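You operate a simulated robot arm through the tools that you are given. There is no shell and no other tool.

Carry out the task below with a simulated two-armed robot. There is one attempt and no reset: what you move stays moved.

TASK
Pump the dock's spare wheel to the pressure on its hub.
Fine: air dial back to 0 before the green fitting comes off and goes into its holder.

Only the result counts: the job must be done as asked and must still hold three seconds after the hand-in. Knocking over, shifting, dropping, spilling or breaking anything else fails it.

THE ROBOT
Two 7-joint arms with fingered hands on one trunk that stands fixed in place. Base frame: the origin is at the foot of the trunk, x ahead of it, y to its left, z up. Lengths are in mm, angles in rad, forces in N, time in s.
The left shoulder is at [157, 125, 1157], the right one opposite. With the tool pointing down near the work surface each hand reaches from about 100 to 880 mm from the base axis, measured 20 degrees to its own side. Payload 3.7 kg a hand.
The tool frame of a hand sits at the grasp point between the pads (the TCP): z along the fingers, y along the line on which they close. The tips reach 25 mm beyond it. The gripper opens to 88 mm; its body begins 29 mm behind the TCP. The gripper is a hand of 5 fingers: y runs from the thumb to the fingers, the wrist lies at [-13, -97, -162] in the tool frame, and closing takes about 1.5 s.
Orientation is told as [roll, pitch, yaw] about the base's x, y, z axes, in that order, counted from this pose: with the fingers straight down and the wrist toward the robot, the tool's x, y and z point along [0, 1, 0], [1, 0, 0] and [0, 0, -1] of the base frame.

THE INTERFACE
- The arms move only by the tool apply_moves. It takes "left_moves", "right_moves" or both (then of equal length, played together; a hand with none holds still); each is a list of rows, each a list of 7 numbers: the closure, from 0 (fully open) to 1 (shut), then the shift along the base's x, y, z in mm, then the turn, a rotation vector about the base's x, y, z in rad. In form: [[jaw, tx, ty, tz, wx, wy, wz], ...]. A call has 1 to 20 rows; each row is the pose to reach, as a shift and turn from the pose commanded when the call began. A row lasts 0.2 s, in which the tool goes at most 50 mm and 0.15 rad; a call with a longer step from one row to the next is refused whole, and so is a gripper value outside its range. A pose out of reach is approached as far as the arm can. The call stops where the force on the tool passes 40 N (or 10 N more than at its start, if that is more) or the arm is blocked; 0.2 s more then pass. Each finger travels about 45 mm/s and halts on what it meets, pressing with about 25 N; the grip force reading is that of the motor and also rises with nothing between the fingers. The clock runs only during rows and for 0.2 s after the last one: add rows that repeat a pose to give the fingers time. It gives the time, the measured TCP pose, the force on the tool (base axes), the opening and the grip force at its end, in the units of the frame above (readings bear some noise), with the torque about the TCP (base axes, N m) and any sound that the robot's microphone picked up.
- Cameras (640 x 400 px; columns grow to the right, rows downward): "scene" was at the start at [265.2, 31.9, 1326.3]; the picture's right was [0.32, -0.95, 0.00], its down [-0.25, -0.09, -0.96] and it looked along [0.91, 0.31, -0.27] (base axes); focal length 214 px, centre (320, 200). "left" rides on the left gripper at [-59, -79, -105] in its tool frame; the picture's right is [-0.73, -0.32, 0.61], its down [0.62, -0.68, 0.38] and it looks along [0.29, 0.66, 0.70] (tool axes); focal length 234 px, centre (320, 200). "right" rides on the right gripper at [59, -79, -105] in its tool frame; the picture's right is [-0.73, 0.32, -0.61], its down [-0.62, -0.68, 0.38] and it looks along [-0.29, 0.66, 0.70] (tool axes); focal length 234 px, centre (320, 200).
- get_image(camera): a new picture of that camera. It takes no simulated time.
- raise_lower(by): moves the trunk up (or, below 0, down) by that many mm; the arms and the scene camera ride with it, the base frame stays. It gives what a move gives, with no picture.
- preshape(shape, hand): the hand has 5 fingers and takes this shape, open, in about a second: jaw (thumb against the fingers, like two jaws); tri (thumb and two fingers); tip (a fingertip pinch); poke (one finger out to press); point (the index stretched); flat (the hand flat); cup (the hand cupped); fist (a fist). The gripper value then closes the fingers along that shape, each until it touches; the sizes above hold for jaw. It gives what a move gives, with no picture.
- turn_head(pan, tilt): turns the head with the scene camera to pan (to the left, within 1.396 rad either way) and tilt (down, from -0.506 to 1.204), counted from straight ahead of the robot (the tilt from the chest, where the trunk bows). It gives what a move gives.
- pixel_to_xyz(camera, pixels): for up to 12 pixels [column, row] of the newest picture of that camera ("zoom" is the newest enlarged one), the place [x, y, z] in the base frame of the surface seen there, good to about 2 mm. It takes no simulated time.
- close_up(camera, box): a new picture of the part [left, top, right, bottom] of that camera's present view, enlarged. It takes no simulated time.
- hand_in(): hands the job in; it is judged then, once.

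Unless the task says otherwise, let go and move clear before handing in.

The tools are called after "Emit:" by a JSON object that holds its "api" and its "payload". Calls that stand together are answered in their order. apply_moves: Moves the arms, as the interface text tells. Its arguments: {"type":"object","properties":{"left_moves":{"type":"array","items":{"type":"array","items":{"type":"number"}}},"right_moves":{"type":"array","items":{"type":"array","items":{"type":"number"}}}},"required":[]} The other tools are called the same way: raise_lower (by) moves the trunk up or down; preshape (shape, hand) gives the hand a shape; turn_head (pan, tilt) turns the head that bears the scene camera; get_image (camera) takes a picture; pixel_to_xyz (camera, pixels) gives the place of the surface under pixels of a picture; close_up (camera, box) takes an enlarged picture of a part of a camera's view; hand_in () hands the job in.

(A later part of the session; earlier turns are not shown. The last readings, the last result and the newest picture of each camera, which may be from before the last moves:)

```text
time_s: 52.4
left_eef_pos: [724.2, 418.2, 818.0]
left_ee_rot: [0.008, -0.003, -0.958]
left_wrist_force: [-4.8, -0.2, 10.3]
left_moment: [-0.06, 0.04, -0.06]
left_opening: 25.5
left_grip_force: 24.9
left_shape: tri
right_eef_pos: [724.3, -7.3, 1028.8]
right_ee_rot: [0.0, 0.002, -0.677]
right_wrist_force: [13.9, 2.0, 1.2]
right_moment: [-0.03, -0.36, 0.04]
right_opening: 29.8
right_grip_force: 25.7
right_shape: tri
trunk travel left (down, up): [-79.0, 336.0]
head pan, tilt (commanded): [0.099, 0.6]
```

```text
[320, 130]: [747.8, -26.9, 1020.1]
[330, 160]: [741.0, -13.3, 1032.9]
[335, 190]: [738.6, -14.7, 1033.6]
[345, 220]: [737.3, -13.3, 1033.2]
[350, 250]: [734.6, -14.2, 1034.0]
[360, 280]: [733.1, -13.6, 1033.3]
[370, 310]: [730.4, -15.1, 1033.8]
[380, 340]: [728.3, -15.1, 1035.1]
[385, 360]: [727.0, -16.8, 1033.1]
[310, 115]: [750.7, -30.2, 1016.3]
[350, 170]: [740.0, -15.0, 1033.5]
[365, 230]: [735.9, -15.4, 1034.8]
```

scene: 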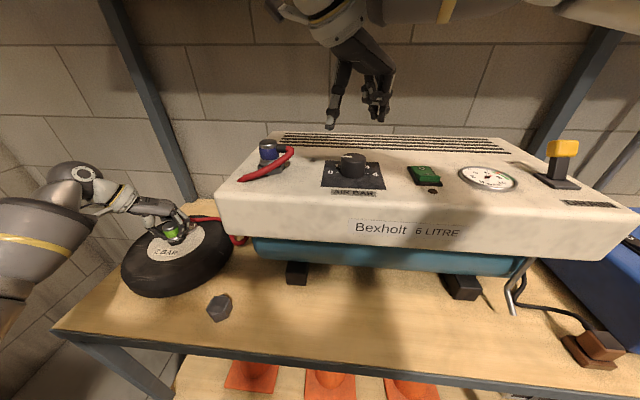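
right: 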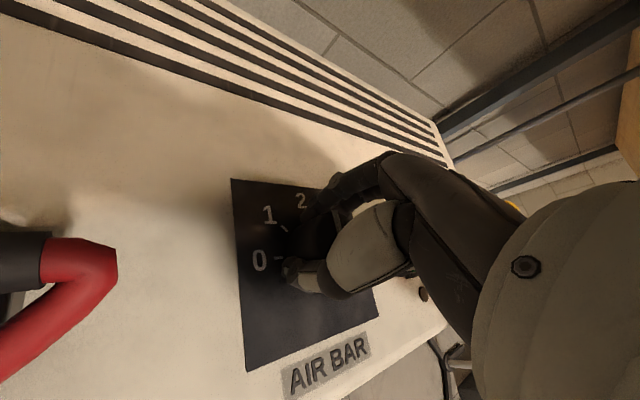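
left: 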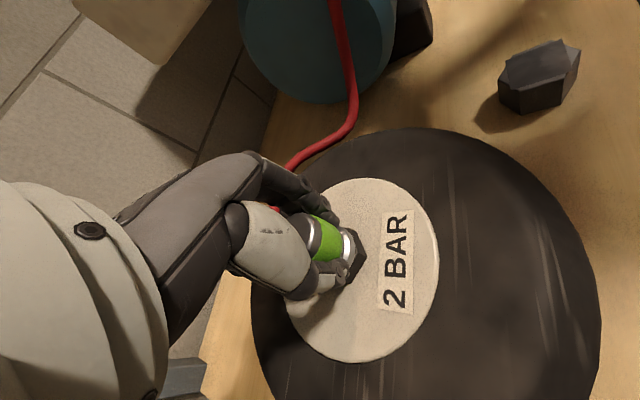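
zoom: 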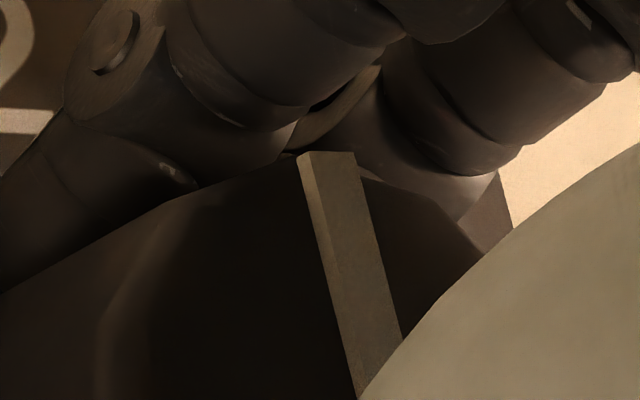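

Both cameras put the pointer about 7–9° short of straight ahead, matching the hand's 83.8° of turn (about 1.86 bar), so the knob isn't slipping. I'll turn the remaining 0.11 rad to reach 2 and relieve the side force.

Emit:
{"api": "apply_moves", "payload": {"right_moves": [[1, 1.0, -0.3, 0, 0, 0, -0.055], [1, 2.0, -0.7, 0, 0, 0, -0.111], [1, 2.0, -0.7, 0, 0, 0, -0.111], [1, 2.0, -0.7, 0, 0, 0, -0.111]]}}

Emit:
{"api": "close_up", "payload": {"camera": "scene", "box": [344, 148, 364, 168]}}

Emit:
{"api": "pixel_to_xyz", "payload": {"camera": "zoom", "pixels": [[304, 105], [306, 115], [308, 125], [310, 135], [312, 145], [313, 155], [315, 165], [300, 110], [320, 110], [305, 130], [320, 130], [325, 160]]}}

Emit:
{"api": "close_up", "payload": {"camera": "right", "box": [314, 195, 354, 235]}}

Emit:
{"api": "pixel_to_xyz", "payload": {"camera": "zoom", "pixels": [[330, 165], [335, 190], [345, 220], [350, 250], [360, 280], [370, 310], [380, 340], [385, 360]]}}

```text
time_s: 53.4
left_eef_pos: [723.9, 418.2, 820.0]
left_ee_rot: [0.007, -0.008, -0.958]
left_wrist_force: [-0.9, 1.7, 7.2]
left_moment: [0.0, -0.04, -0.04]
left_opening: 25.0
left_grip_force: 25.1
left_shape: tri
right_eef_pos: [725.9, -6.4, 1028.3]
right_ee_rot: [-0.001, 0.0, -0.787]
right_wrist_force: [7.3, 0.5, 3.6]
right_moment: [-0.1, -0.26, 0.09]
right_opening: 29.6
right_grip_force: 25.4
right_shape: tri
trunk travel left (down, up): [-79.0, 336.0]
head pan, tilt (commanded): [0.099, 0.6]
```

```text
16.00 times, centred on (354, 158) of scene
```

zoom: 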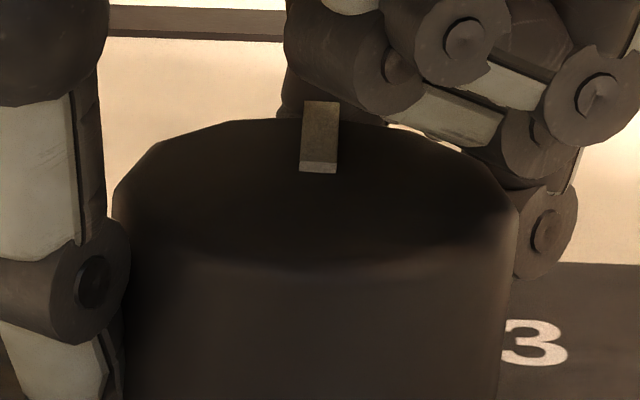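

```text
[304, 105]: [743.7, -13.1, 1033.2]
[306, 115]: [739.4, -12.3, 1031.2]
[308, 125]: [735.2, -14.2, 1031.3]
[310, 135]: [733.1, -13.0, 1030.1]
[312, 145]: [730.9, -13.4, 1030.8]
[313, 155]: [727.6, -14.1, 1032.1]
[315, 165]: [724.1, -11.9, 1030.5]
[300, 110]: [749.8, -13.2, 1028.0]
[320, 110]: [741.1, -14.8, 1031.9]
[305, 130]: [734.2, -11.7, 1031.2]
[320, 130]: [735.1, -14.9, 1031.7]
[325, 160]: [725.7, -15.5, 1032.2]
```

```text
10.00 times, centred on (334, 215) of right
```

zoom: 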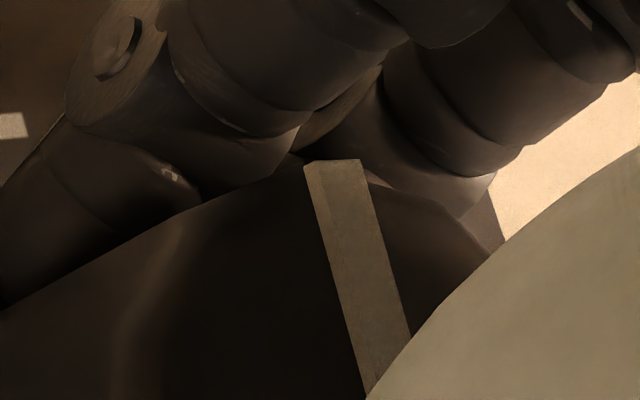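

```text
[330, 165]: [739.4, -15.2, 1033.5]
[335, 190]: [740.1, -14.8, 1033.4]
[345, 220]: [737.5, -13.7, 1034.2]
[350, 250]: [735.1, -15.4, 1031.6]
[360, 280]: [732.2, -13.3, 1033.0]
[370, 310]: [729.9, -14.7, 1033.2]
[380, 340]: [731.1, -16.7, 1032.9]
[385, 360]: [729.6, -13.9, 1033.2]
```

The pointer is now close to straight ahead at 2 (scene zoom from (318,170) to (320,102)). I'll look at the wheel gauge to see the pressure rising.

Emit:
{"api": "turn_head", "payload": {"pan": 0.4, "tilt": 0.6}}

Emit:
{"api": "get_image", "payload": {"camera": "scene"}}

Emit:
{"api": "close_up", "payload": {"camera": "scene", "box": [255, 180, 315, 230]}}

```text
time_s: 54.1
left_eef_pos: [724.6, 416.8, 819.6]
left_ee_rot: [0.007, -0.007, -0.957]
left_wrist_force: [-1.6, 1.1, 6.7]
left_moment: [0.02, -0.01, -0.01]
left_opening: 25.2
left_grip_force: 24.7
left_shape: tri
right_eef_pos: [726.4, -5.7, 1027.8]
right_ee_rot: [0.001, 0.0, -0.787]
right_wrist_force: [7.5, -0.1, 4.6]
right_moment: [-0.08, -0.22, 0.05]
right_opening: 29.6
right_grip_force: 24.9
right_shape: tri
trunk travel left (down, up): [-79.0, 336.0]
head pan, tilt (commanded): [0.4, 0.6]
```

```text
taken
```

scene: 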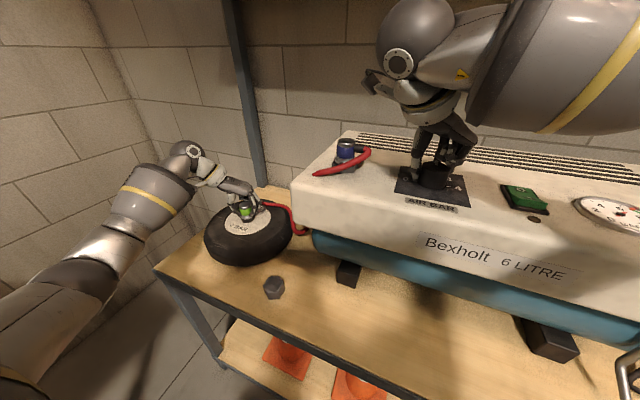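

```text
8.00 times, centred on (285, 205) of scene
```

zoom: 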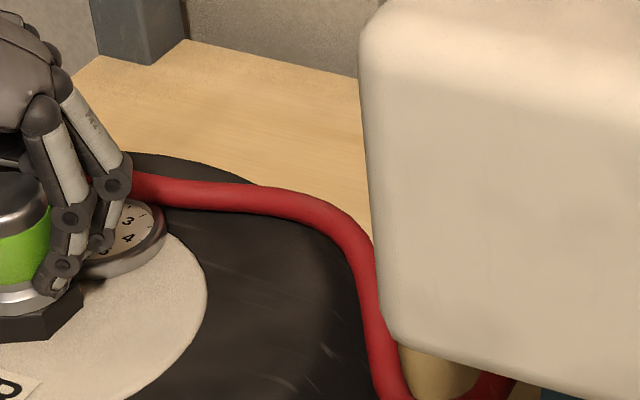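

The wheel gauge is hidden behind the left fingers from here. I'll check the tank gauge for a pressure drop while I decide how to see the wheel gauge.

Emit:
{"api": "close_up", "payload": {"camera": "scene", "box": [570, 185, 640, 235]}}

Emit:
{"api": "close_up", "payload": {"camera": "scene", "box": [235, 195, 285, 235]}}

Emit:
{"api": "get_image", "payload": {"camera": "left"}}

```text
8.00 times, centred on (605, 210) of scene
```

zoom: 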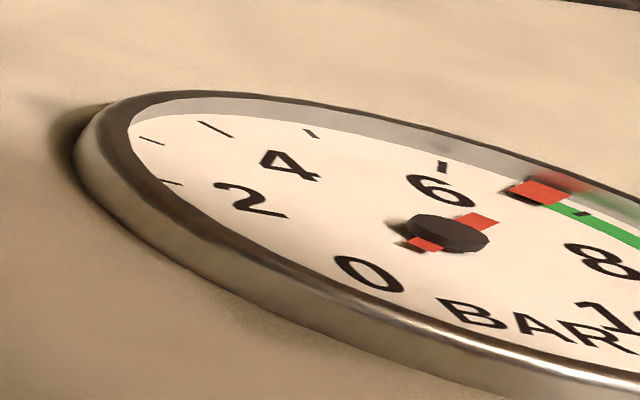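

```text
10.00 times, centred on (260, 215) of scene
```

zoom: 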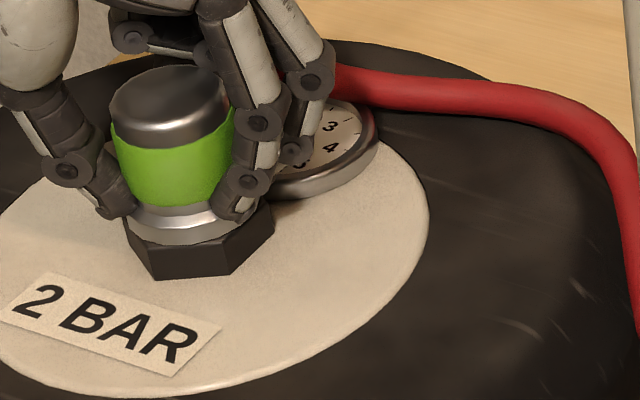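

```text
taken
```

left: 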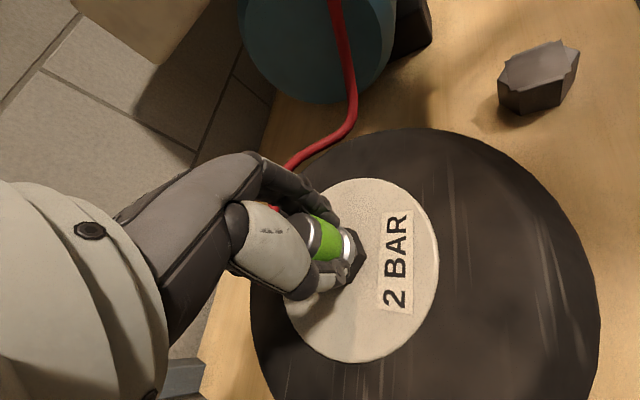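

The tank needle has dropped from about 7 to about 6.4, so air is flowing into the wheel. To read the wheel gauge I'll open the left hand (the fitting is latched) and lift it clear, while the right hand stays on the dial.

Emit:
{"api": "apply_moves", "payload": {"left_moves": [[0.8, 0, 0, 0.5, 0, 0, 0], [0.6, 0, 0, 0.5, 0, 0, 0], [0.4, 0, 0, 0.5, 0, 0, 0], [0.2, 0, 0, 0.5, 0, 0, 0], [0, 0, 0, 0.5, 0, 0, 0], [0, 0, 0, 0.5, 0, 0, 0], [0, 0, 0, 0.5, 0, 0, 0], [0, 0, 0, 0.5, 0, 0, 0]]}}

Emit:
{"api": "close_up", "payload": {"camera": "scene", "box": [235, 185, 295, 235]}}

Emit:
{"api": "get_image", "payload": {"camera": "left"}}

```text
time_s: 56.0
left_eef_pos: [724.4, 417.7, 819.8]
left_ee_rot: [0.008, -0.007, -0.958]
left_wrist_force: [-0.5, 1.2, 0.9]
left_moment: [-0.01, -0.02, -0.02]
left_opening: 87.6
left_grip_force: 0.0
left_shape: tri
right_eef_pos: [725.9, -6.0, 1028.1]
right_ee_rot: [-0.001, 0.0, -0.788]
right_wrist_force: [4.8, 0.8, 6.8]
right_moment: [-0.08, -0.22, 0.08]
right_opening: 29.7
right_grip_force: 24.5
right_shape: tri
trunk travel left (down, up): [-79.0, 336.0]
head pan, tilt (commanded): [0.4, 0.6]
```

```text
8.00 times, centred on (265, 210) of scene
```

zoom: 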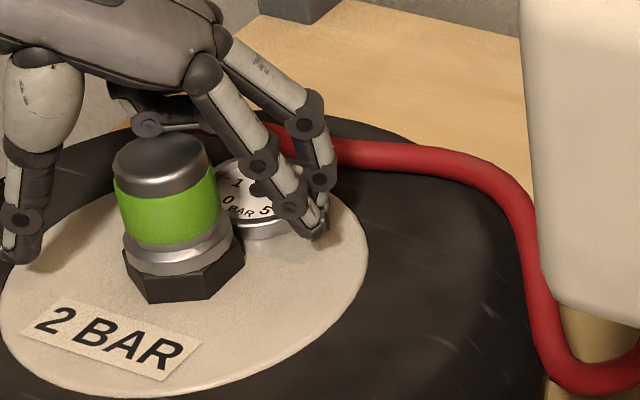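

```text
taken
```

left: 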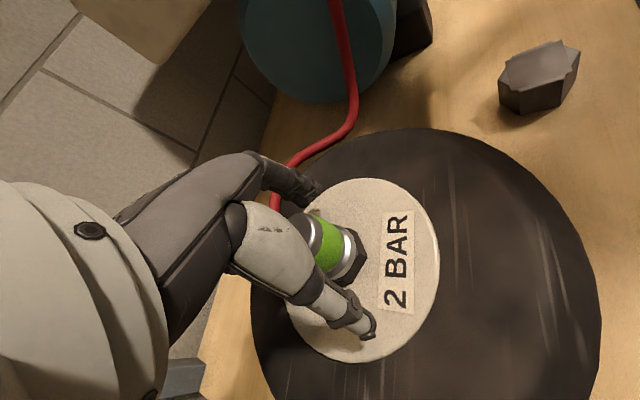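

The hand is open and the fitting stands on the valve by itself. I'll lift the left hand straight up and back to see the gauge.

Emit:
{"api": "apply_moves", "payload": {"left_moves": [[0, 0, 0, 15, 0, 0, 0], [0, 0, 0, 35, 0, 0, 0], [0, -5, 5, 60, 0, 0, 0], [0, -20, 10, 90, 0, 0, 0], [0, -45, 15, 110, 0, 0, 0], [0, -75, 20, 120, 0, 0, 0], [0, -75, 20, 120, 0, 0, 0]]}}

Emit:
{"api": "close_up", "payload": {"camera": "scene", "box": [235, 185, 295, 235]}}

Emit:
{"api": "close_up", "payload": {"camera": "scene", "box": [258, 196, 282, 220]}}

Emit:
{"api": "get_image", "payload": {"camera": "left"}}

```text
time_s: 57.5
left_eef_pos: [647.7, 437.9, 941.6]
left_ee_rot: [0.004, -0.007, -0.959]
left_wrist_force: [-0.6, -0.2, -0.1]
left_moment: [-0.01, 0.01, -0.02]
left_opening: 87.7
left_grip_force: 0.0
left_shape: tri
right_eef_pos: [726.1, -6.9, 1028.0]
right_ee_rot: [0.0, 0.0, -0.787]
right_wrist_force: [6.4, 0.9, 6.7]
right_moment: [-0.08, -0.18, 0.06]
right_opening: 29.6
right_grip_force: 24.9
right_shape: tri
trunk travel left (down, up): [-79.0, 336.0]
head pan, tilt (commanded): [0.4, 0.6]
```

```text
8.00 times, centred on (265, 210) of scene
```

zoom: 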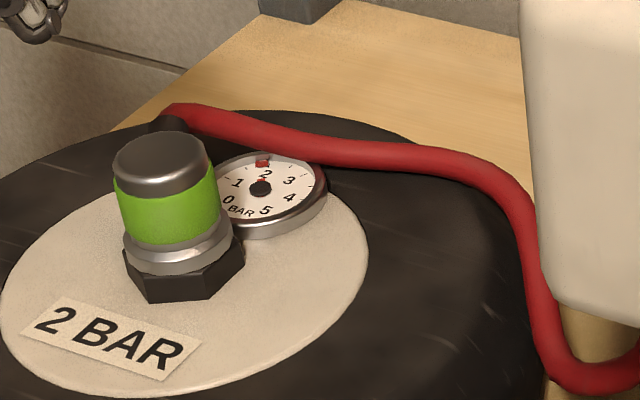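

```text
16.00 times, centred on (270, 208) of scene
```

zoom: 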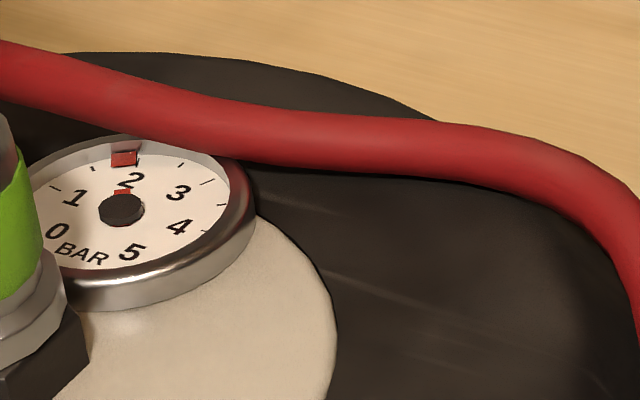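

```text
taken
```

left: 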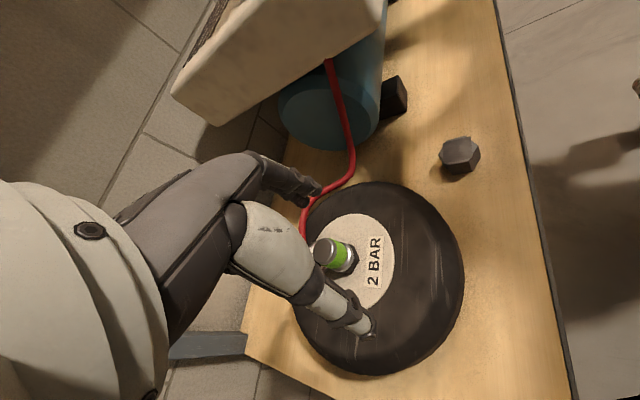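

The gauge needle now sits at 2 (zoom (124,158), over the tick by the "2"). I'll enlarge it to read precisely.

Emit:
{"api": "close_up", "payload": {"camera": "scene", "box": [250, 200, 266, 214]}}

Emit:
{"api": "turn_head", "payload": {"pan": 0.52, "tilt": 0.7}}

Emit:
{"api": "get_image", "payload": {"camera": "scene"}}

```text
16.00 times, centred on (258, 207) of scene
```

zoom: 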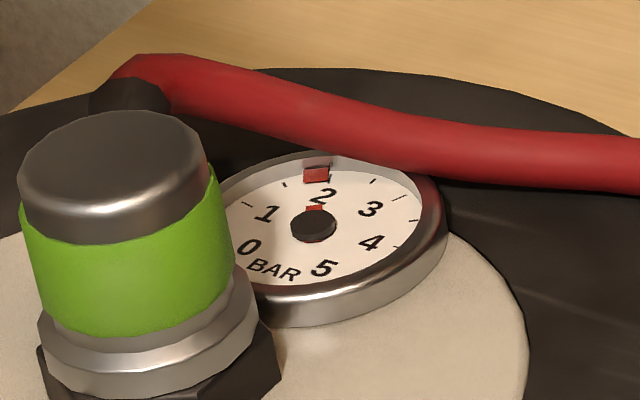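

```text
time_s: 58.2
left_eef_pos: [648.3, 438.6, 941.7]
left_ee_rot: [0.007, -0.008, -0.957]
left_wrist_force: [0.0, 0.6, -0.2]
left_moment: [-0.02, 0.0, 0.0]
left_opening: 87.7
left_grip_force: 0.1
left_shape: tri
right_eef_pos: [727.1, -6.1, 1027.1]
right_ee_rot: [0.001, 0.001, -0.788]
right_wrist_force: [6.2, 1.2, 5.6]
right_moment: [-0.07, -0.17, 0.04]
right_opening: 29.8
right_grip_force: 24.5
right_shape: tri
trunk travel left (down, up): [-79.0, 336.0]
head pan, tilt (commanded): [0.52, 0.7]
```

```text
taken
```

scene: 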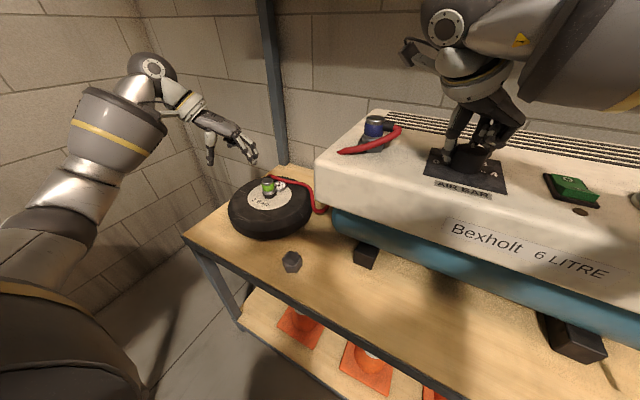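

The needle tip sits just left of the tick at 2 (zoom (316,174) versus the tick at about (329,172)), so roughly 1.9. I'll wait a few seconds and see if it still rises.

Emit:
{"api": "apply_moves", "payload": {"right_moves": [[1, 0, 0, 0, 0, 0, 0], [1, 0, 0, 0, 0, 0, 0], [1, 0, 0, 0, 0, 0, 0], [1, 0, 0, 0, 0, 0, 0], [1, 0, 0, 0, 0, 0, 0], [1, 0, 0, 0, 0, 0, 0], [1, 0, 0, 0, 0, 0, 0], [1, 0, 0, 0, 0, 0, 0], [1, 0, 0, 0, 0, 0, 0], [1, 0, 0, 0, 0, 0, 0], [1, 0, 0, 0, 0, 0, 0], [1, 0, 0, 0, 0, 0, 0], [1, 0, 0, 0, 0, 0, 0], [1, 0, 0, 0, 0, 0, 0], [1, 0, 0, 0, 0, 0, 0], [1, 0, 0, 0, 0, 0, 0], [1, 0, 0, 0, 0, 0, 0], [1, 0, 0, 0, 0, 0, 0], [1, 0, 0, 0, 0, 0, 0], [1, 0, 0, 0, 0, 0, 0]]}}

Emit:
{"api": "close_up", "payload": {"camera": "scene", "box": [260, 170, 300, 200]}}

Emit:
{"api": "close_up", "payload": {"camera": "scene", "box": [272, 178, 286, 190]}}

```text
time_s: 62.4
left_eef_pos: [648.8, 437.6, 940.4]
left_ee_rot: [0.006, -0.008, -0.958]
left_wrist_force: [1.0, -1.2, 0.2]
left_moment: [0.0, -0.01, 0.01]
left_opening: 87.7
left_grip_force: 0.0
left_shape: tri
right_eef_pos: [726.6, -5.7, 1026.4]
right_ee_rot: [0.001, -0.001, -0.789]
right_wrist_force: [7.5, 1.2, 6.0]
right_moment: [-0.07, -0.19, 0.08]
right_opening: 29.6
right_grip_force: 25.1
right_shape: tri
trunk travel left (down, up): [-79.0, 336.0]
head pan, tilt (commanded): [0.52, 0.7]
```

```text
13.33 times, centred on (280, 185) of scene
```

zoom: 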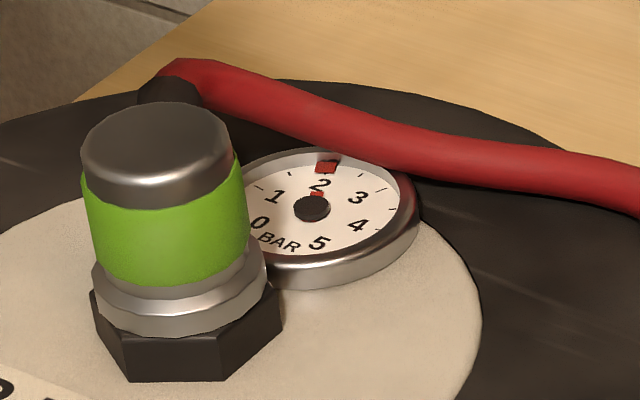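

```text
16.00 times, centred on (279, 184) of scene
```

zoom: 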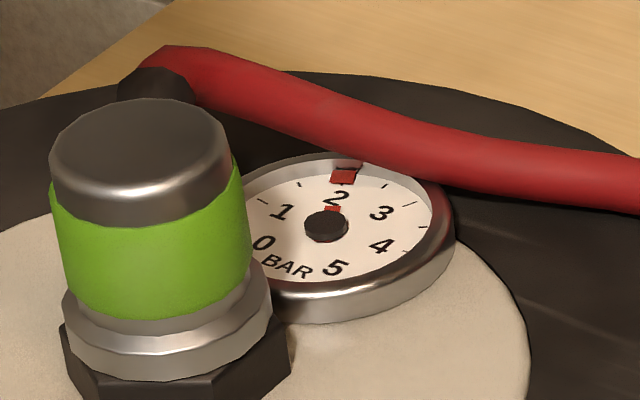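

The needle now covers the 2 tick (tip at (343,177) midway between the 1.5 tick (299,185) and 2.5 tick (385,184)). I'll wait a bit more to confirm it has settled.

Emit:
{"api": "apply_moves", "payload": {"right_moves": [[1, 0, 0, 0, 0, 0, 0], [1, 0, 0, 0, 0, 0, 0], [1, 0, 0, 0, 0, 0, 0], [1, 0, 0, 0, 0, 0, 0], [1, 0, 0, 0, 0, 0, 0], [1, 0, 0, 0, 0, 0, 0], [1, 0, 0, 0, 0, 0, 0], [1, 0, 0, 0, 0, 0, 0], [1, 0, 0, 0, 0, 0, 0], [1, 0, 0, 0, 0, 0, 0], [1, 0, 0, 0, 0, 0, 0], [1, 0, 0, 0, 0, 0, 0], [1, 0, 0, 0, 0, 0, 0], [1, 0, 0, 0, 0, 0, 0], [1, 0, 0, 0, 0, 0, 0]]}}

Emit:
{"api": "close_up", "payload": {"camera": "scene", "box": [272, 178, 286, 190]}}

Emit:
{"api": "close_up", "payload": {"camera": "scene", "box": [274, 177, 286, 187]}}

Emit:
{"api": "close_up", "payload": {"camera": "scene", "box": [620, 180, 640, 215]}}

```text
time_s: 65.6
left_eef_pos: [648.5, 437.0, 940.6]
left_ee_rot: [0.004, -0.008, -0.958]
left_wrist_force: [0.5, 0.7, 0.4]
left_moment: [0.01, -0.01, 0.03]
left_opening: 87.8
left_grip_force: 0.0
left_shape: tri
right_eef_pos: [726.2, -6.5, 1027.3]
right_ee_rot: [0.001, -0.001, -0.786]
right_wrist_force: [8.0, 1.8, 6.3]
right_moment: [-0.02, -0.18, 0.1]
right_opening: 29.5
right_grip_force: 25.4
right_shape: tri
trunk travel left (down, up): [-79.0, 336.0]
head pan, tilt (commanded): [0.52, 0.7]
```

```text
16.00 times, centred on (279, 184) of scene
```

zoom: 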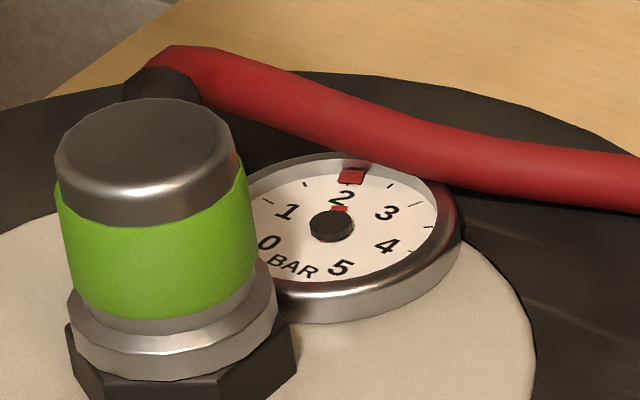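

```text
16.00 times, centred on (280, 182) of scene
```

zoom: 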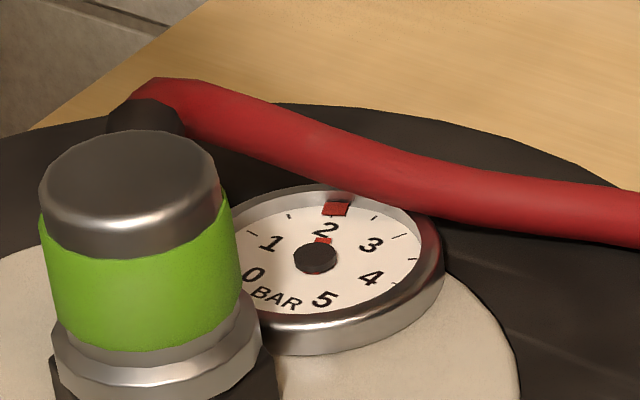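

```text
11.43 times, centred on (630, 198) of scene
```

zoom: 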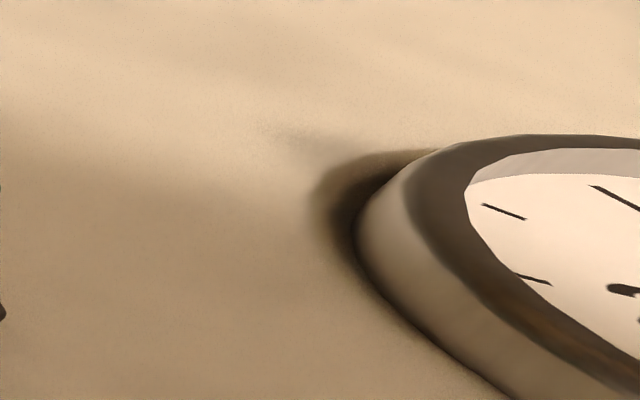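

The needle has crept on to roughly 2.0–2.05 and may still be rising slowly. I'll back the dial off slightly (0.06 rad) to stop filling while I take a careful reading.

Emit:
{"api": "apply_moves", "payload": {"right_moves": [[1, -0.3, 0.3, 0, 0, 0, 0.06], [1, -0.3, 0.3, 0, 0, 0, 0.06]]}}

Emit:
{"api": "get_image", "payload": {"camera": "scene"}}

Emit:
{"api": "close_up", "payload": {"camera": "scene", "box": [272, 178, 286, 190]}}

Emit:
{"api": "pixel_to_xyz", "payload": {"camera": "zoom", "pixels": [[331, 222], [351, 176], [304, 184], [391, 186], [416, 203], [340, 268], [268, 203], [350, 182], [412, 252], [430, 228], [355, 172], [330, 245]]}}

```text
time_s: 66.2
left_eef_pos: [649.1, 437.7, 940.2]
left_ee_rot: [0.005, -0.007, -0.958]
left_wrist_force: [0.1, -0.3, -0.1]
left_moment: [-0.01, 0.01, 0.02]
left_opening: 87.6
left_grip_force: 0.1
left_shape: tri
right_eef_pos: [725.4, -8.1, 1028.7]
right_ee_rot: [-0.002, 0.0, -0.727]
right_wrist_force: [7.9, 1.9, 6.3]
right_moment: [-0.07, -0.2, 0.02]
right_opening: 29.5
right_grip_force: 25.0
right_shape: tri
trunk travel left (down, up): [-79.0, 336.0]
head pan, tilt (commanded): [0.52, 0.7]
```

```text
taken
```

scene: 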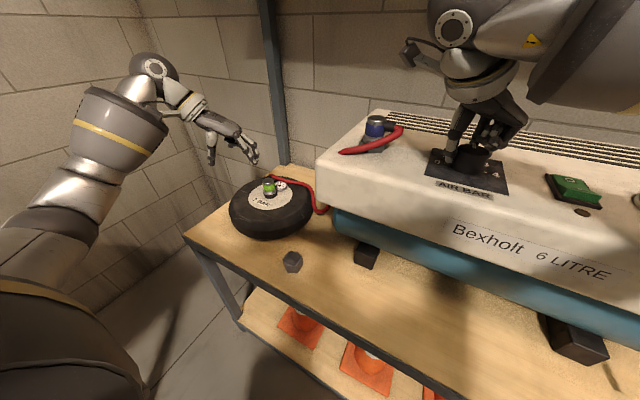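

```text
16.00 times, centred on (279, 184) of scene
```

zoom: 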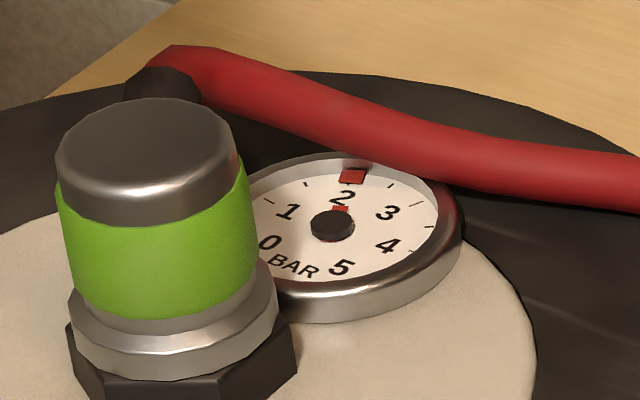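

```text
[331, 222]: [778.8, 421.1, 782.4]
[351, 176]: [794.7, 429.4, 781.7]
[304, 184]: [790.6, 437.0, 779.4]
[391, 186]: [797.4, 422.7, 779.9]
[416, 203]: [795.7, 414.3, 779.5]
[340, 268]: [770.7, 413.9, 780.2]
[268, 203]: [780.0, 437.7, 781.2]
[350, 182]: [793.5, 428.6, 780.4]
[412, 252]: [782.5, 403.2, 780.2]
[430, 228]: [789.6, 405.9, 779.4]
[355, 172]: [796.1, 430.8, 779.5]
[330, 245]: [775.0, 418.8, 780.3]
```

Fitting the tick positions gives about 2.0 (2.0–2.05), right on target. Now I'll turn the dial back to 0 with the right hand along the same arc.

Emit:
{"api": "apply_moves", "payload": {"right_moves": [[1, -0.5, 0.95, 0, 0, 0, 0.12], [1, -1.2, 1.65, 0, 0, 0, 0.24], [1, -2.1, 2.25, 0, 0, 0, 0.36], [1, -3.2, 2.65, 0, 0, 0, 0.48], [1, -4.4, 2.85, 0, 0, 0, 0.6], [1, -5.7, 2.85, 0, 0, 0, 0.72], [1, -6.8, 2.65, 0, 0, 0, 0.84], [1, -7.9, 2.25, 0, 0, 0, 0.96], [1, -9.1, 1.75, 0, 0, 0, 1.08], [1, -10.2, 1.25, 0, 0, 0, 1.2], [1, -11.1, 0.75, 0, 0, 0, 1.32], [1, -11.9, 0.25, 0, 0, 0, 1.44], [1, -12.3, 0.05, 0, 0, 0, 1.512], [1, -12.3, 0.05, 0, 0, 0, 1.512]]}}

Emit:
{"api": "close_up", "payload": {"camera": "scene", "box": [272, 178, 286, 190]}}

Emit:
{"api": "close_up", "payload": {"camera": "scene", "box": [430, 130, 510, 200]}}

Emit:
{"api": "get_image", "payload": {"camera": "right"}}

```text
time_s: 69.2
left_eef_pos: [648.4, 437.3, 940.3]
left_ee_rot: [0.006, -0.007, -0.96]
left_wrist_force: [-0.3, 0.6, -0.1]
left_moment: [0.01, -0.02, 0.0]
left_opening: 87.7
left_grip_force: 0.1
left_shape: tri
right_eef_pos: [713.5, -5.8, 1028.7]
right_ee_rot: [-0.001, 0.002, 0.788]
right_wrist_force: [-5.0, -0.5, -0.1]
right_moment: [-0.03, 0.07, -0.02]
right_opening: 29.1
right_grip_force: 25.2
right_shape: tri
trunk travel left (down, up): [-79.0, 336.0]
head pan, tilt (commanded): [0.52, 0.7]
```

```text
16.00 times, centred on (279, 184) of scene
```

zoom: 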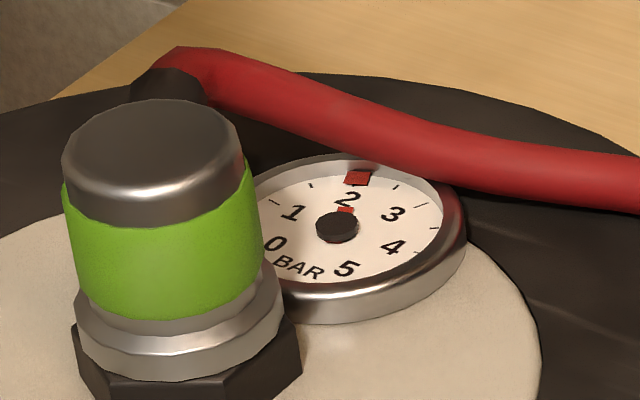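

```text
5.71 times, centred on (470, 165) of scene
```

zoom: 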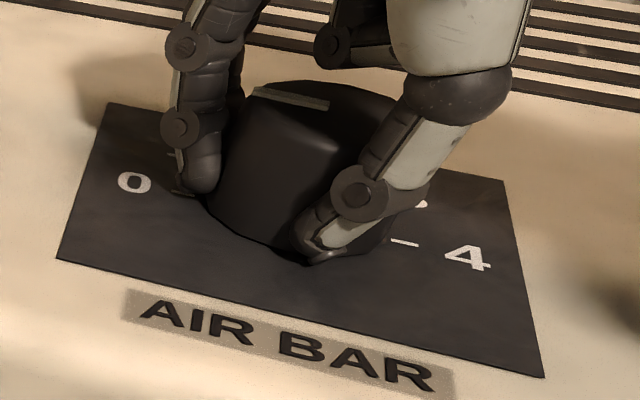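

```text
taken
```

right: 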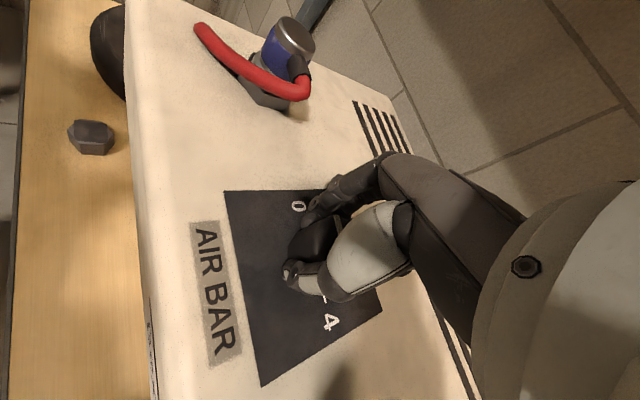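

The pointer lies along the 0–4 axis toward 0 again, as at the start, and the wheel gauge holds at 2. I'll nudge the knob slightly further against its 0 end, then open and lift the right hand.

Emit:
{"api": "apply_moves", "payload": {"right_moves": [[1, 0, 0, 0, 0, 0, 0.035], [1, 0, 0, 0, 0, 0, 0.035], [0.8, 0, 0, 0, 0, 0, 0.035], [0.6, 0, 0, 0, 0, 0, 0.035], [0.4, 0, 0, 0, 0, 0, 0.035], [0.2, 0, 0, 0, 0, 0, 0.035], [0, 0, 0, 0, 0, 0, 0.035], [0, 0, 0, 0, 0, 0, 0.035], [0, 0, 0, 0, 0, 0, 0.035]]}}

Emit:
{"api": "apply_moves", "payload": {"right_moves": [[0, 0, 0, 15, 0, 0, 0], [0, 0, 0, 35, 0, 0, 0], [0, 0, 0, 65, 0, 0, 0], [0, 0, 0, 100, 0, 0, 0], [0, -30, -10, 130, 0, 0, 0], [0, -60, -25, 160, 0, 0, 0], [0, -90, -40, 180, 0, 0, 0]]}}

Emit:
{"api": "turn_head", "payload": {"pan": 0.1, "tilt": 0.6}}

Emit:
{"api": "get_image", "payload": {"camera": "scene"}}

Emit:
{"api": "close_up", "payload": {"camera": "scene", "box": [315, 140, 391, 204]}}

Emit:
{"api": "get_image", "payload": {"camera": "right"}}

```text
time_s: 71.2
left_eef_pos: [648.6, 437.3, 939.8]
left_ee_rot: [0.006, -0.008, -0.957]
left_wrist_force: [0.2, -1.0, 0.6]
left_moment: [-0.01, -0.02, 0.01]
left_opening: 87.8
left_grip_force: 0.1
left_shape: tri
right_eef_pos: [713.4, -6.3, 1027.9]
right_ee_rot: [0.0, 0.0, 0.82]
right_wrist_force: [-0.6, -1.1, -0.2]
right_moment: [-0.01, 0.02, 0.0]
right_opening: 87.4
right_grip_force: 0.2
right_shape: tri
trunk travel left (down, up): [-79.0, 336.0]
head pan, tilt (commanded): [0.52, 0.7]
```

```text
time_s: 72.8
left_eef_pos: [648.2, 436.6, 941.2]
left_ee_rot: [0.007, -0.007, -0.958]
left_wrist_force: [-0.7, -0.3, 0.1]
left_moment: [-0.03, -0.01, 0.01]
left_opening: 87.6
left_grip_force: 0.0
left_shape: tri
right_eef_pos: [622.5, -47.9, 1211.7]
right_ee_rot: [-0.002, -0.001, 0.822]
right_wrist_force: [-0.5, 0.3, 0.7]
right_moment: [0.02, -0.03, -0.01]
right_opening: 87.6
right_grip_force: 0.0
right_shape: tri
trunk travel left (down, up): [-79.0, 336.0]
head pan, tilt (commanded): [0.52, 0.7]
```

```text
time_s: 73.7
left_eef_pos: [648.2, 437.5, 940.9]
left_ee_rot: [0.008, -0.008, -0.958]
left_wrist_force: [0.0, -0.3, 0.1]
left_moment: [0.0, 0.01, 0.01]
left_opening: 87.6
left_grip_force: 0.1
left_shape: tri
right_eef_pos: [625.5, -47.2, 1209.3]
right_ee_rot: [0.002, 0.002, 0.82]
right_wrist_force: [0.6, -0.8, -0.6]
right_moment: [-0.03, 0.01, -0.01]
right_opening: 87.4
right_grip_force: 0.1
right_shape: tri
trunk travel left (down, up): [-79.0, 336.0]
head pan, tilt (commanded): [0.099, 0.6]
```

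```text
taken
```

scene: 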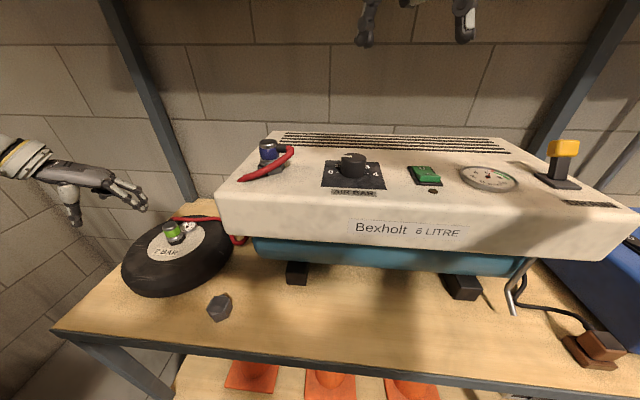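

```text
6.25 times, centred on (353, 172) of scene
```

zoom: 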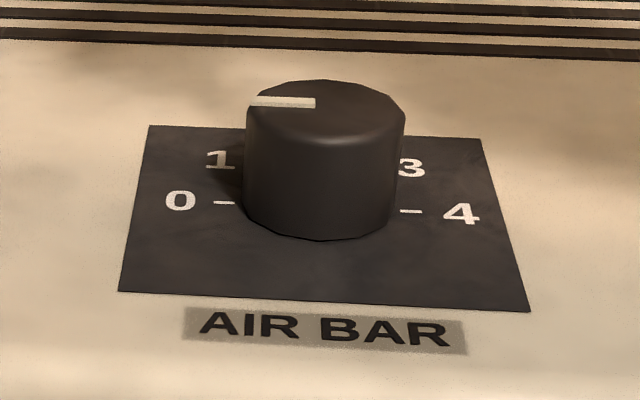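

```text
taken
```

right: 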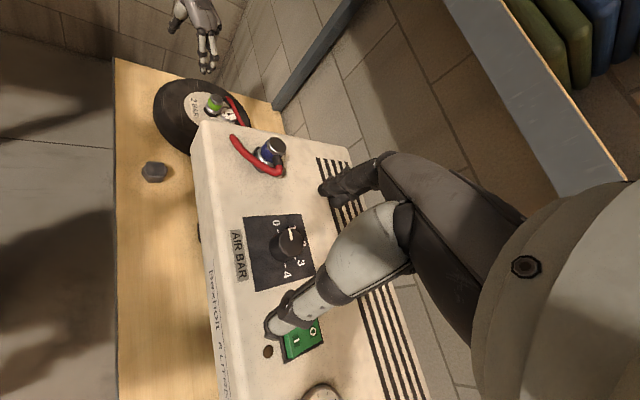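

The dial shows the same pointer position as at the start, at 0. The right camera now also sees the wheel gauge near (228,115), so I'll zoom in for a second reading.

Emit:
{"api": "close_up", "payload": {"camera": "right", "box": [205, 95, 245, 130]}}

Emit:
{"api": "turn_head", "payload": {"pan": 0.45, "tilt": 0.6}}

Emit:
{"api": "get_image", "payload": {"camera": "scene"}}

Emit:
{"api": "close_up", "payload": {"camera": "scene", "box": [240, 180, 290, 225]}}

```text
11.43 times, centred on (225, 112) of right
```

zoom: 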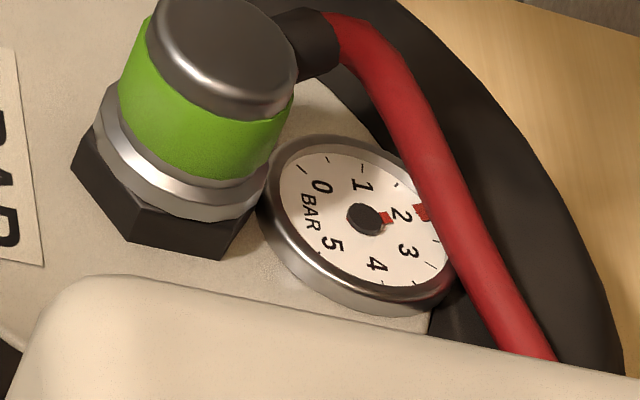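

```text
time_s: 74.5
left_eef_pos: [649.7, 438.1, 940.6]
left_ee_rot: [0.007, -0.006, -0.958]
left_wrist_force: [0.5, 0.5, 0.2]
left_moment: [0.02, -0.03, 0.02]
left_opening: 87.6
left_grip_force: 0.0
left_shape: tri
right_eef_pos: [624.5, -47.2, 1210.7]
right_ee_rot: [0.0, 0.002, 0.82]
right_wrist_force: [-0.7, -0.7, -0.5]
right_moment: [-0.05, 0.02, -0.02]
right_opening: 87.7
right_grip_force: 0.0
right_shape: tri
trunk travel left (down, up): [-79.0, 336.0]
head pan, tilt (commanded): [0.45, 0.6]
```

```text
taken
```

scene: 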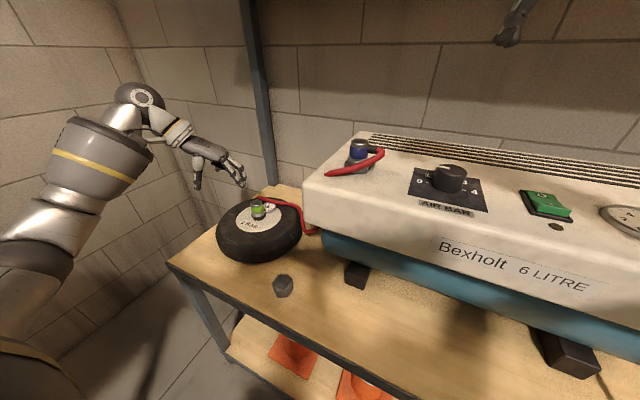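

```text
8.89 times, centred on (265, 202) of scene
```

zoom: 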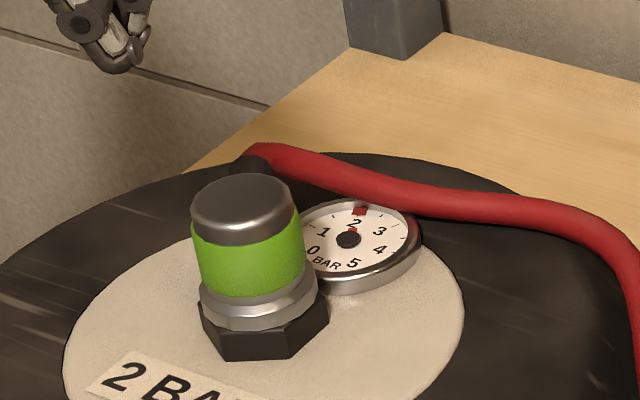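

Both views show the needle on 2 with the dial at 0. Now I'll bring the left hand back down along the same path to regrasp the green fitting.

Emit:
{"api": "apply_moves", "payload": {"left_moves": [[0, 30, -5, -10, 0, 0, 0], [0, 55, -10, -30, 0, 0, 0], [0, 70, -15, -55, 0, 0, 0], [0, 75, -20, -80, 0, 0, 0], [0, 75, -20, -100, 0, 0, 0], [0, 75, -20, -112, 0, 0, 0], [0, 75, -20, -120, 0, 0, 0], [0, 75, -20, -120, 0, 0, 0]]}}

Emit:
{"api": "close_up", "payload": {"camera": "scene", "box": [225, 175, 295, 235]}}

Emit:
{"api": "get_image", "payload": {"camera": "left"}}

```text
time_s: 76.3
left_eef_pos: [724.1, 418.0, 820.2]
left_ee_rot: [0.004, -0.007, -0.959]
left_wrist_force: [0.6, -0.3, 0.6]
left_moment: [0.02, 0.0, 0.0]
left_opening: 87.6
left_grip_force: 0.1
left_shape: tri
right_eef_pos: [623.9, -46.5, 1209.9]
right_ee_rot: [-0.001, -0.001, 0.82]
right_wrist_force: [-0.2, -1.0, 1.0]
right_moment: [-0.01, 0.02, -0.03]
right_opening: 87.7
right_grip_force: 0.0
right_shape: tri
trunk travel left (down, up): [-79.0, 336.0]
head pan, tilt (commanded): [0.45, 0.6]
```

```text
6.67 times, centred on (260, 205) of scene
```

zoom: 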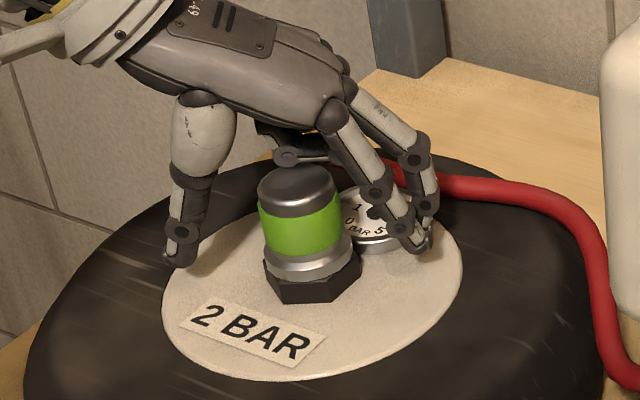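

```text
taken
```

left: 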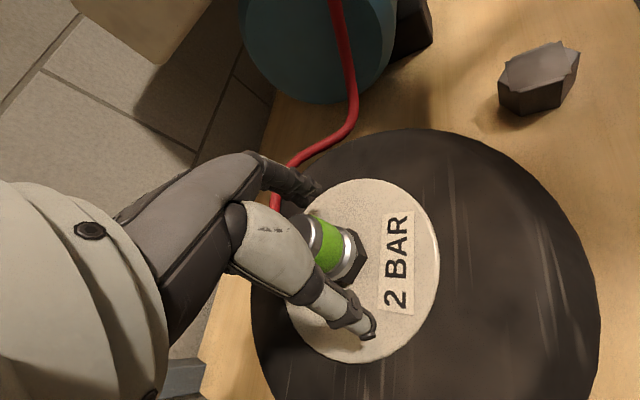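

The open hand straddles the fitting again just as before. I'll close on it.

Emit:
{"api": "apply_moves", "payload": {"left_moves": [[0.3, 0, 0, 0, 0, 0, 0], [0.5, 0, 0, 0, 0, 0, 0], [0.7, 0, 0, 0, 0, 0, 0], [1, 0, 0, 0, 0, 0, 0], [1, 0, 0, 0, 0, 0, 0], [1, 0, 0, 0, 0, 0, 0], [1, 0, 0, 0, 0, 0, 0], [1, 0, 0, 0, 0, 0, 0]]}}

Emit:
{"api": "close_up", "payload": {"camera": "scene", "box": [225, 175, 295, 235]}}

Emit:
{"api": "close_up", "payload": {"camera": "left", "box": [290, 200, 418, 300]}}

```text
time_s: 78.1
left_eef_pos: [724.1, 417.2, 820.4]
left_ee_rot: [0.004, -0.006, -0.959]
left_wrist_force: [-3.9, -1.8, -0.9]
left_moment: [-0.04, 0.11, -0.02]
left_opening: 22.6
left_grip_force: 24.3
left_shape: tri
right_eef_pos: [624.6, -46.8, 1210.6]
right_ee_rot: [0.001, -0.001, 0.821]
right_wrist_force: [0.1, 0.4, -0.3]
right_moment: [0.03, -0.04, 0.0]
right_opening: 87.7
right_grip_force: 0.2
right_shape: tri
trunk travel left (down, up): [-79.0, 336.0]
head pan, tilt (commanded): [0.45, 0.6]
```

```text
6.67 times, centred on (260, 205) of scene
```

zoom: 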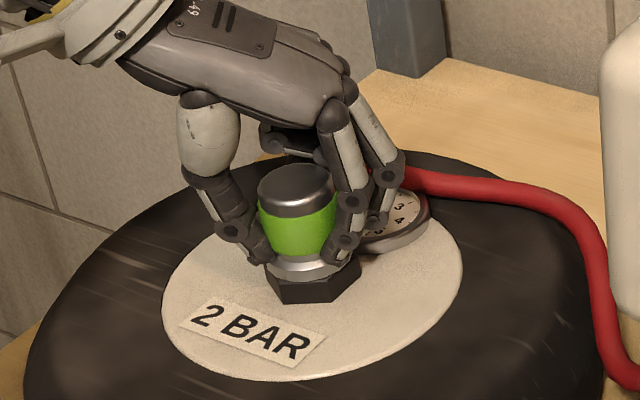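

```text
4.00 times, centred on (354, 250) of left
```

zoom: 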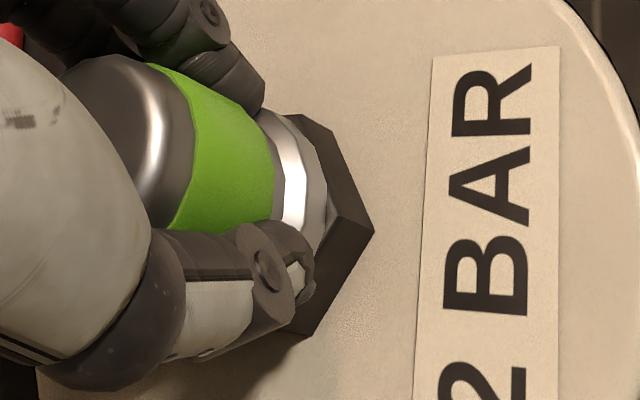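

The fitting is gripped at 24 N. I'll pull it straight up off the valve slowly.

Emit:
{"api": "apply_moves", "payload": {"left_moves": [[1, 0, 0, 3, 0, 0, 0], [1, 0, 0, 6, 0, 0, 0], [1, 0, 0, 10, 0, 0, 0], [1, 0, 0, 14, 0, 0, 0], [1, 0, 0, 20, 0, 0, 0], [1, 0, 0, 28, 0, 0, 0]]}}

Emit:
{"api": "close_up", "payload": {"camera": "scene", "box": [225, 165, 295, 235]}}

Emit:
{"api": "close_up", "payload": {"camera": "left", "box": [290, 200, 418, 300]}}

```text
time_s: 79.5
left_eef_pos: [724.5, 417.8, 847.6]
left_ee_rot: [0.005, -0.004, -0.958]
left_wrist_force: [-1.2, 1.0, -1.2]
left_moment: [-0.01, 0.0, 0.0]
left_opening: 22.6
left_grip_force: 25.4
left_shape: tri
right_eef_pos: [623.8, -46.8, 1209.8]
right_ee_rot: [0.001, 0.0, 0.821]
right_wrist_force: [0.8, 0.2, -0.6]
right_moment: [-0.04, 0.01, 0.0]
right_opening: 87.8
right_grip_force: 0.1
right_shape: tri
trunk travel left (down, up): [-79.0, 336.0]
head pan, tilt (commanded): [0.45, 0.6]
heard: snap
```

```text
5.71 times, centred on (260, 200) of scene
```

zoom: 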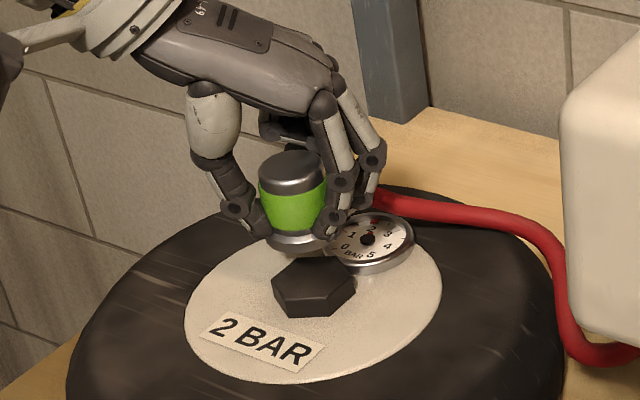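

```text
4.00 times, centred on (354, 250) of left
```

zoom: 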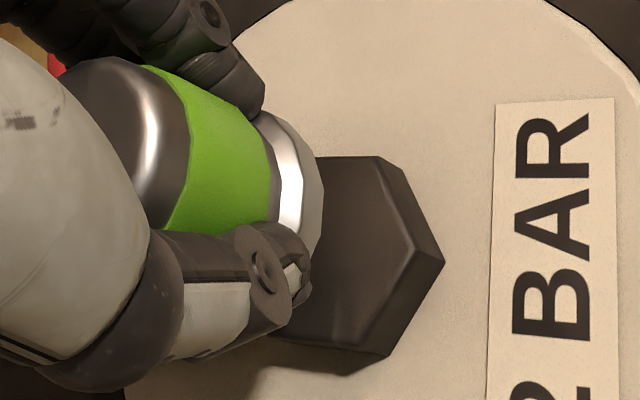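

It came off with a snap and the wheel gauge still reads 2. Now I'll carry it back toward the holder, returning to yaw −90° on the robot side of it.

Emit:
{"api": "apply_moves", "payload": {"left_moves": [[1, -15, 0, 25, 0, 0, 0], [1, -40, -5, 45, 0, 0, 0], [1, -70, -10, 55, 0, 0, -0.1], [1, -100, -20, 55, 0, 0, -0.22], [1, -125, -35, 50, 0, 0, -0.34], [1, -140, -60, 45, 0, 0, -0.46], [1, -145, -90, 35, 0, 0, -0.56], [1, -147, -120, 20, 0, 0, -0.612], [1, -147, -141, 5, 0, 0, -0.612], [1, -147, -141, 5, 0, 0, -0.612]]}}

Emit:
{"api": "turn_head", "payload": {"pan": 0.35, "tilt": 0.75}}

Emit:
{"api": "get_image", "payload": {"camera": "scene"}}

Emit:
{"api": "get_image", "payload": {"camera": "left"}}

```text
time_s: 81.7
left_eef_pos: [578.2, 276.3, 851.8]
left_ee_rot: [0.007, -0.007, -1.571]
left_wrist_force: [-0.5, -0.4, -1.2]
left_moment: [0.03, 0.03, 0.02]
left_opening: 22.3
left_grip_force: 25.1
left_shape: tri
right_eef_pos: [624.1, -47.7, 1210.6]
right_ee_rot: [0.002, -0.001, 0.819]
right_wrist_force: [-0.1, -0.6, -0.3]
right_moment: [-0.03, 0.0, -0.02]
right_opening: 87.4
right_grip_force: 0.1
right_shape: tri
trunk travel left (down, up): [-79.0, 336.0]
head pan, tilt (commanded): [0.45, 0.6]
```

```text
time_s: 82.4
left_eef_pos: [578.0, 276.5, 851.4]
left_ee_rot: [0.007, -0.008, -1.571]
left_wrist_force: [0.0, 0.1, -0.3]
left_moment: [-0.01, -0.01, -0.02]
left_opening: 22.5
left_grip_force: 25.2
left_shape: tri
right_eef_pos: [624.7, -47.3, 1209.7]
right_ee_rot: [0.001, 0.001, 0.82]
right_wrist_force: [-0.3, -0.4, -0.5]
right_moment: [0.01, -0.01, -0.03]
right_opening: 87.8
right_grip_force: 0.0
right_shape: tri
trunk travel left (down, up): [-79.0, 336.0]
head pan, tilt (commanded): [0.351, 0.75]
```

```text
taken
```

scene: 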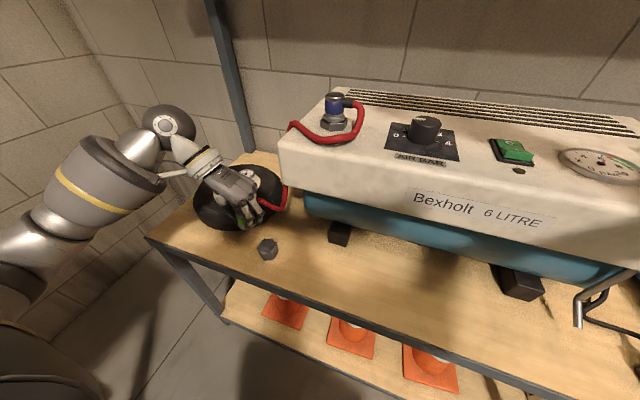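

```text
taken
```

left: 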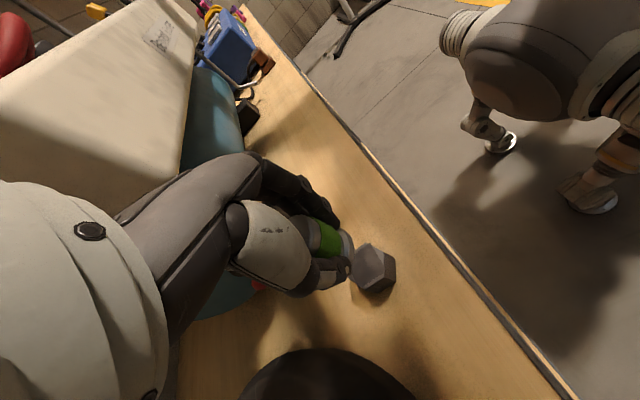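

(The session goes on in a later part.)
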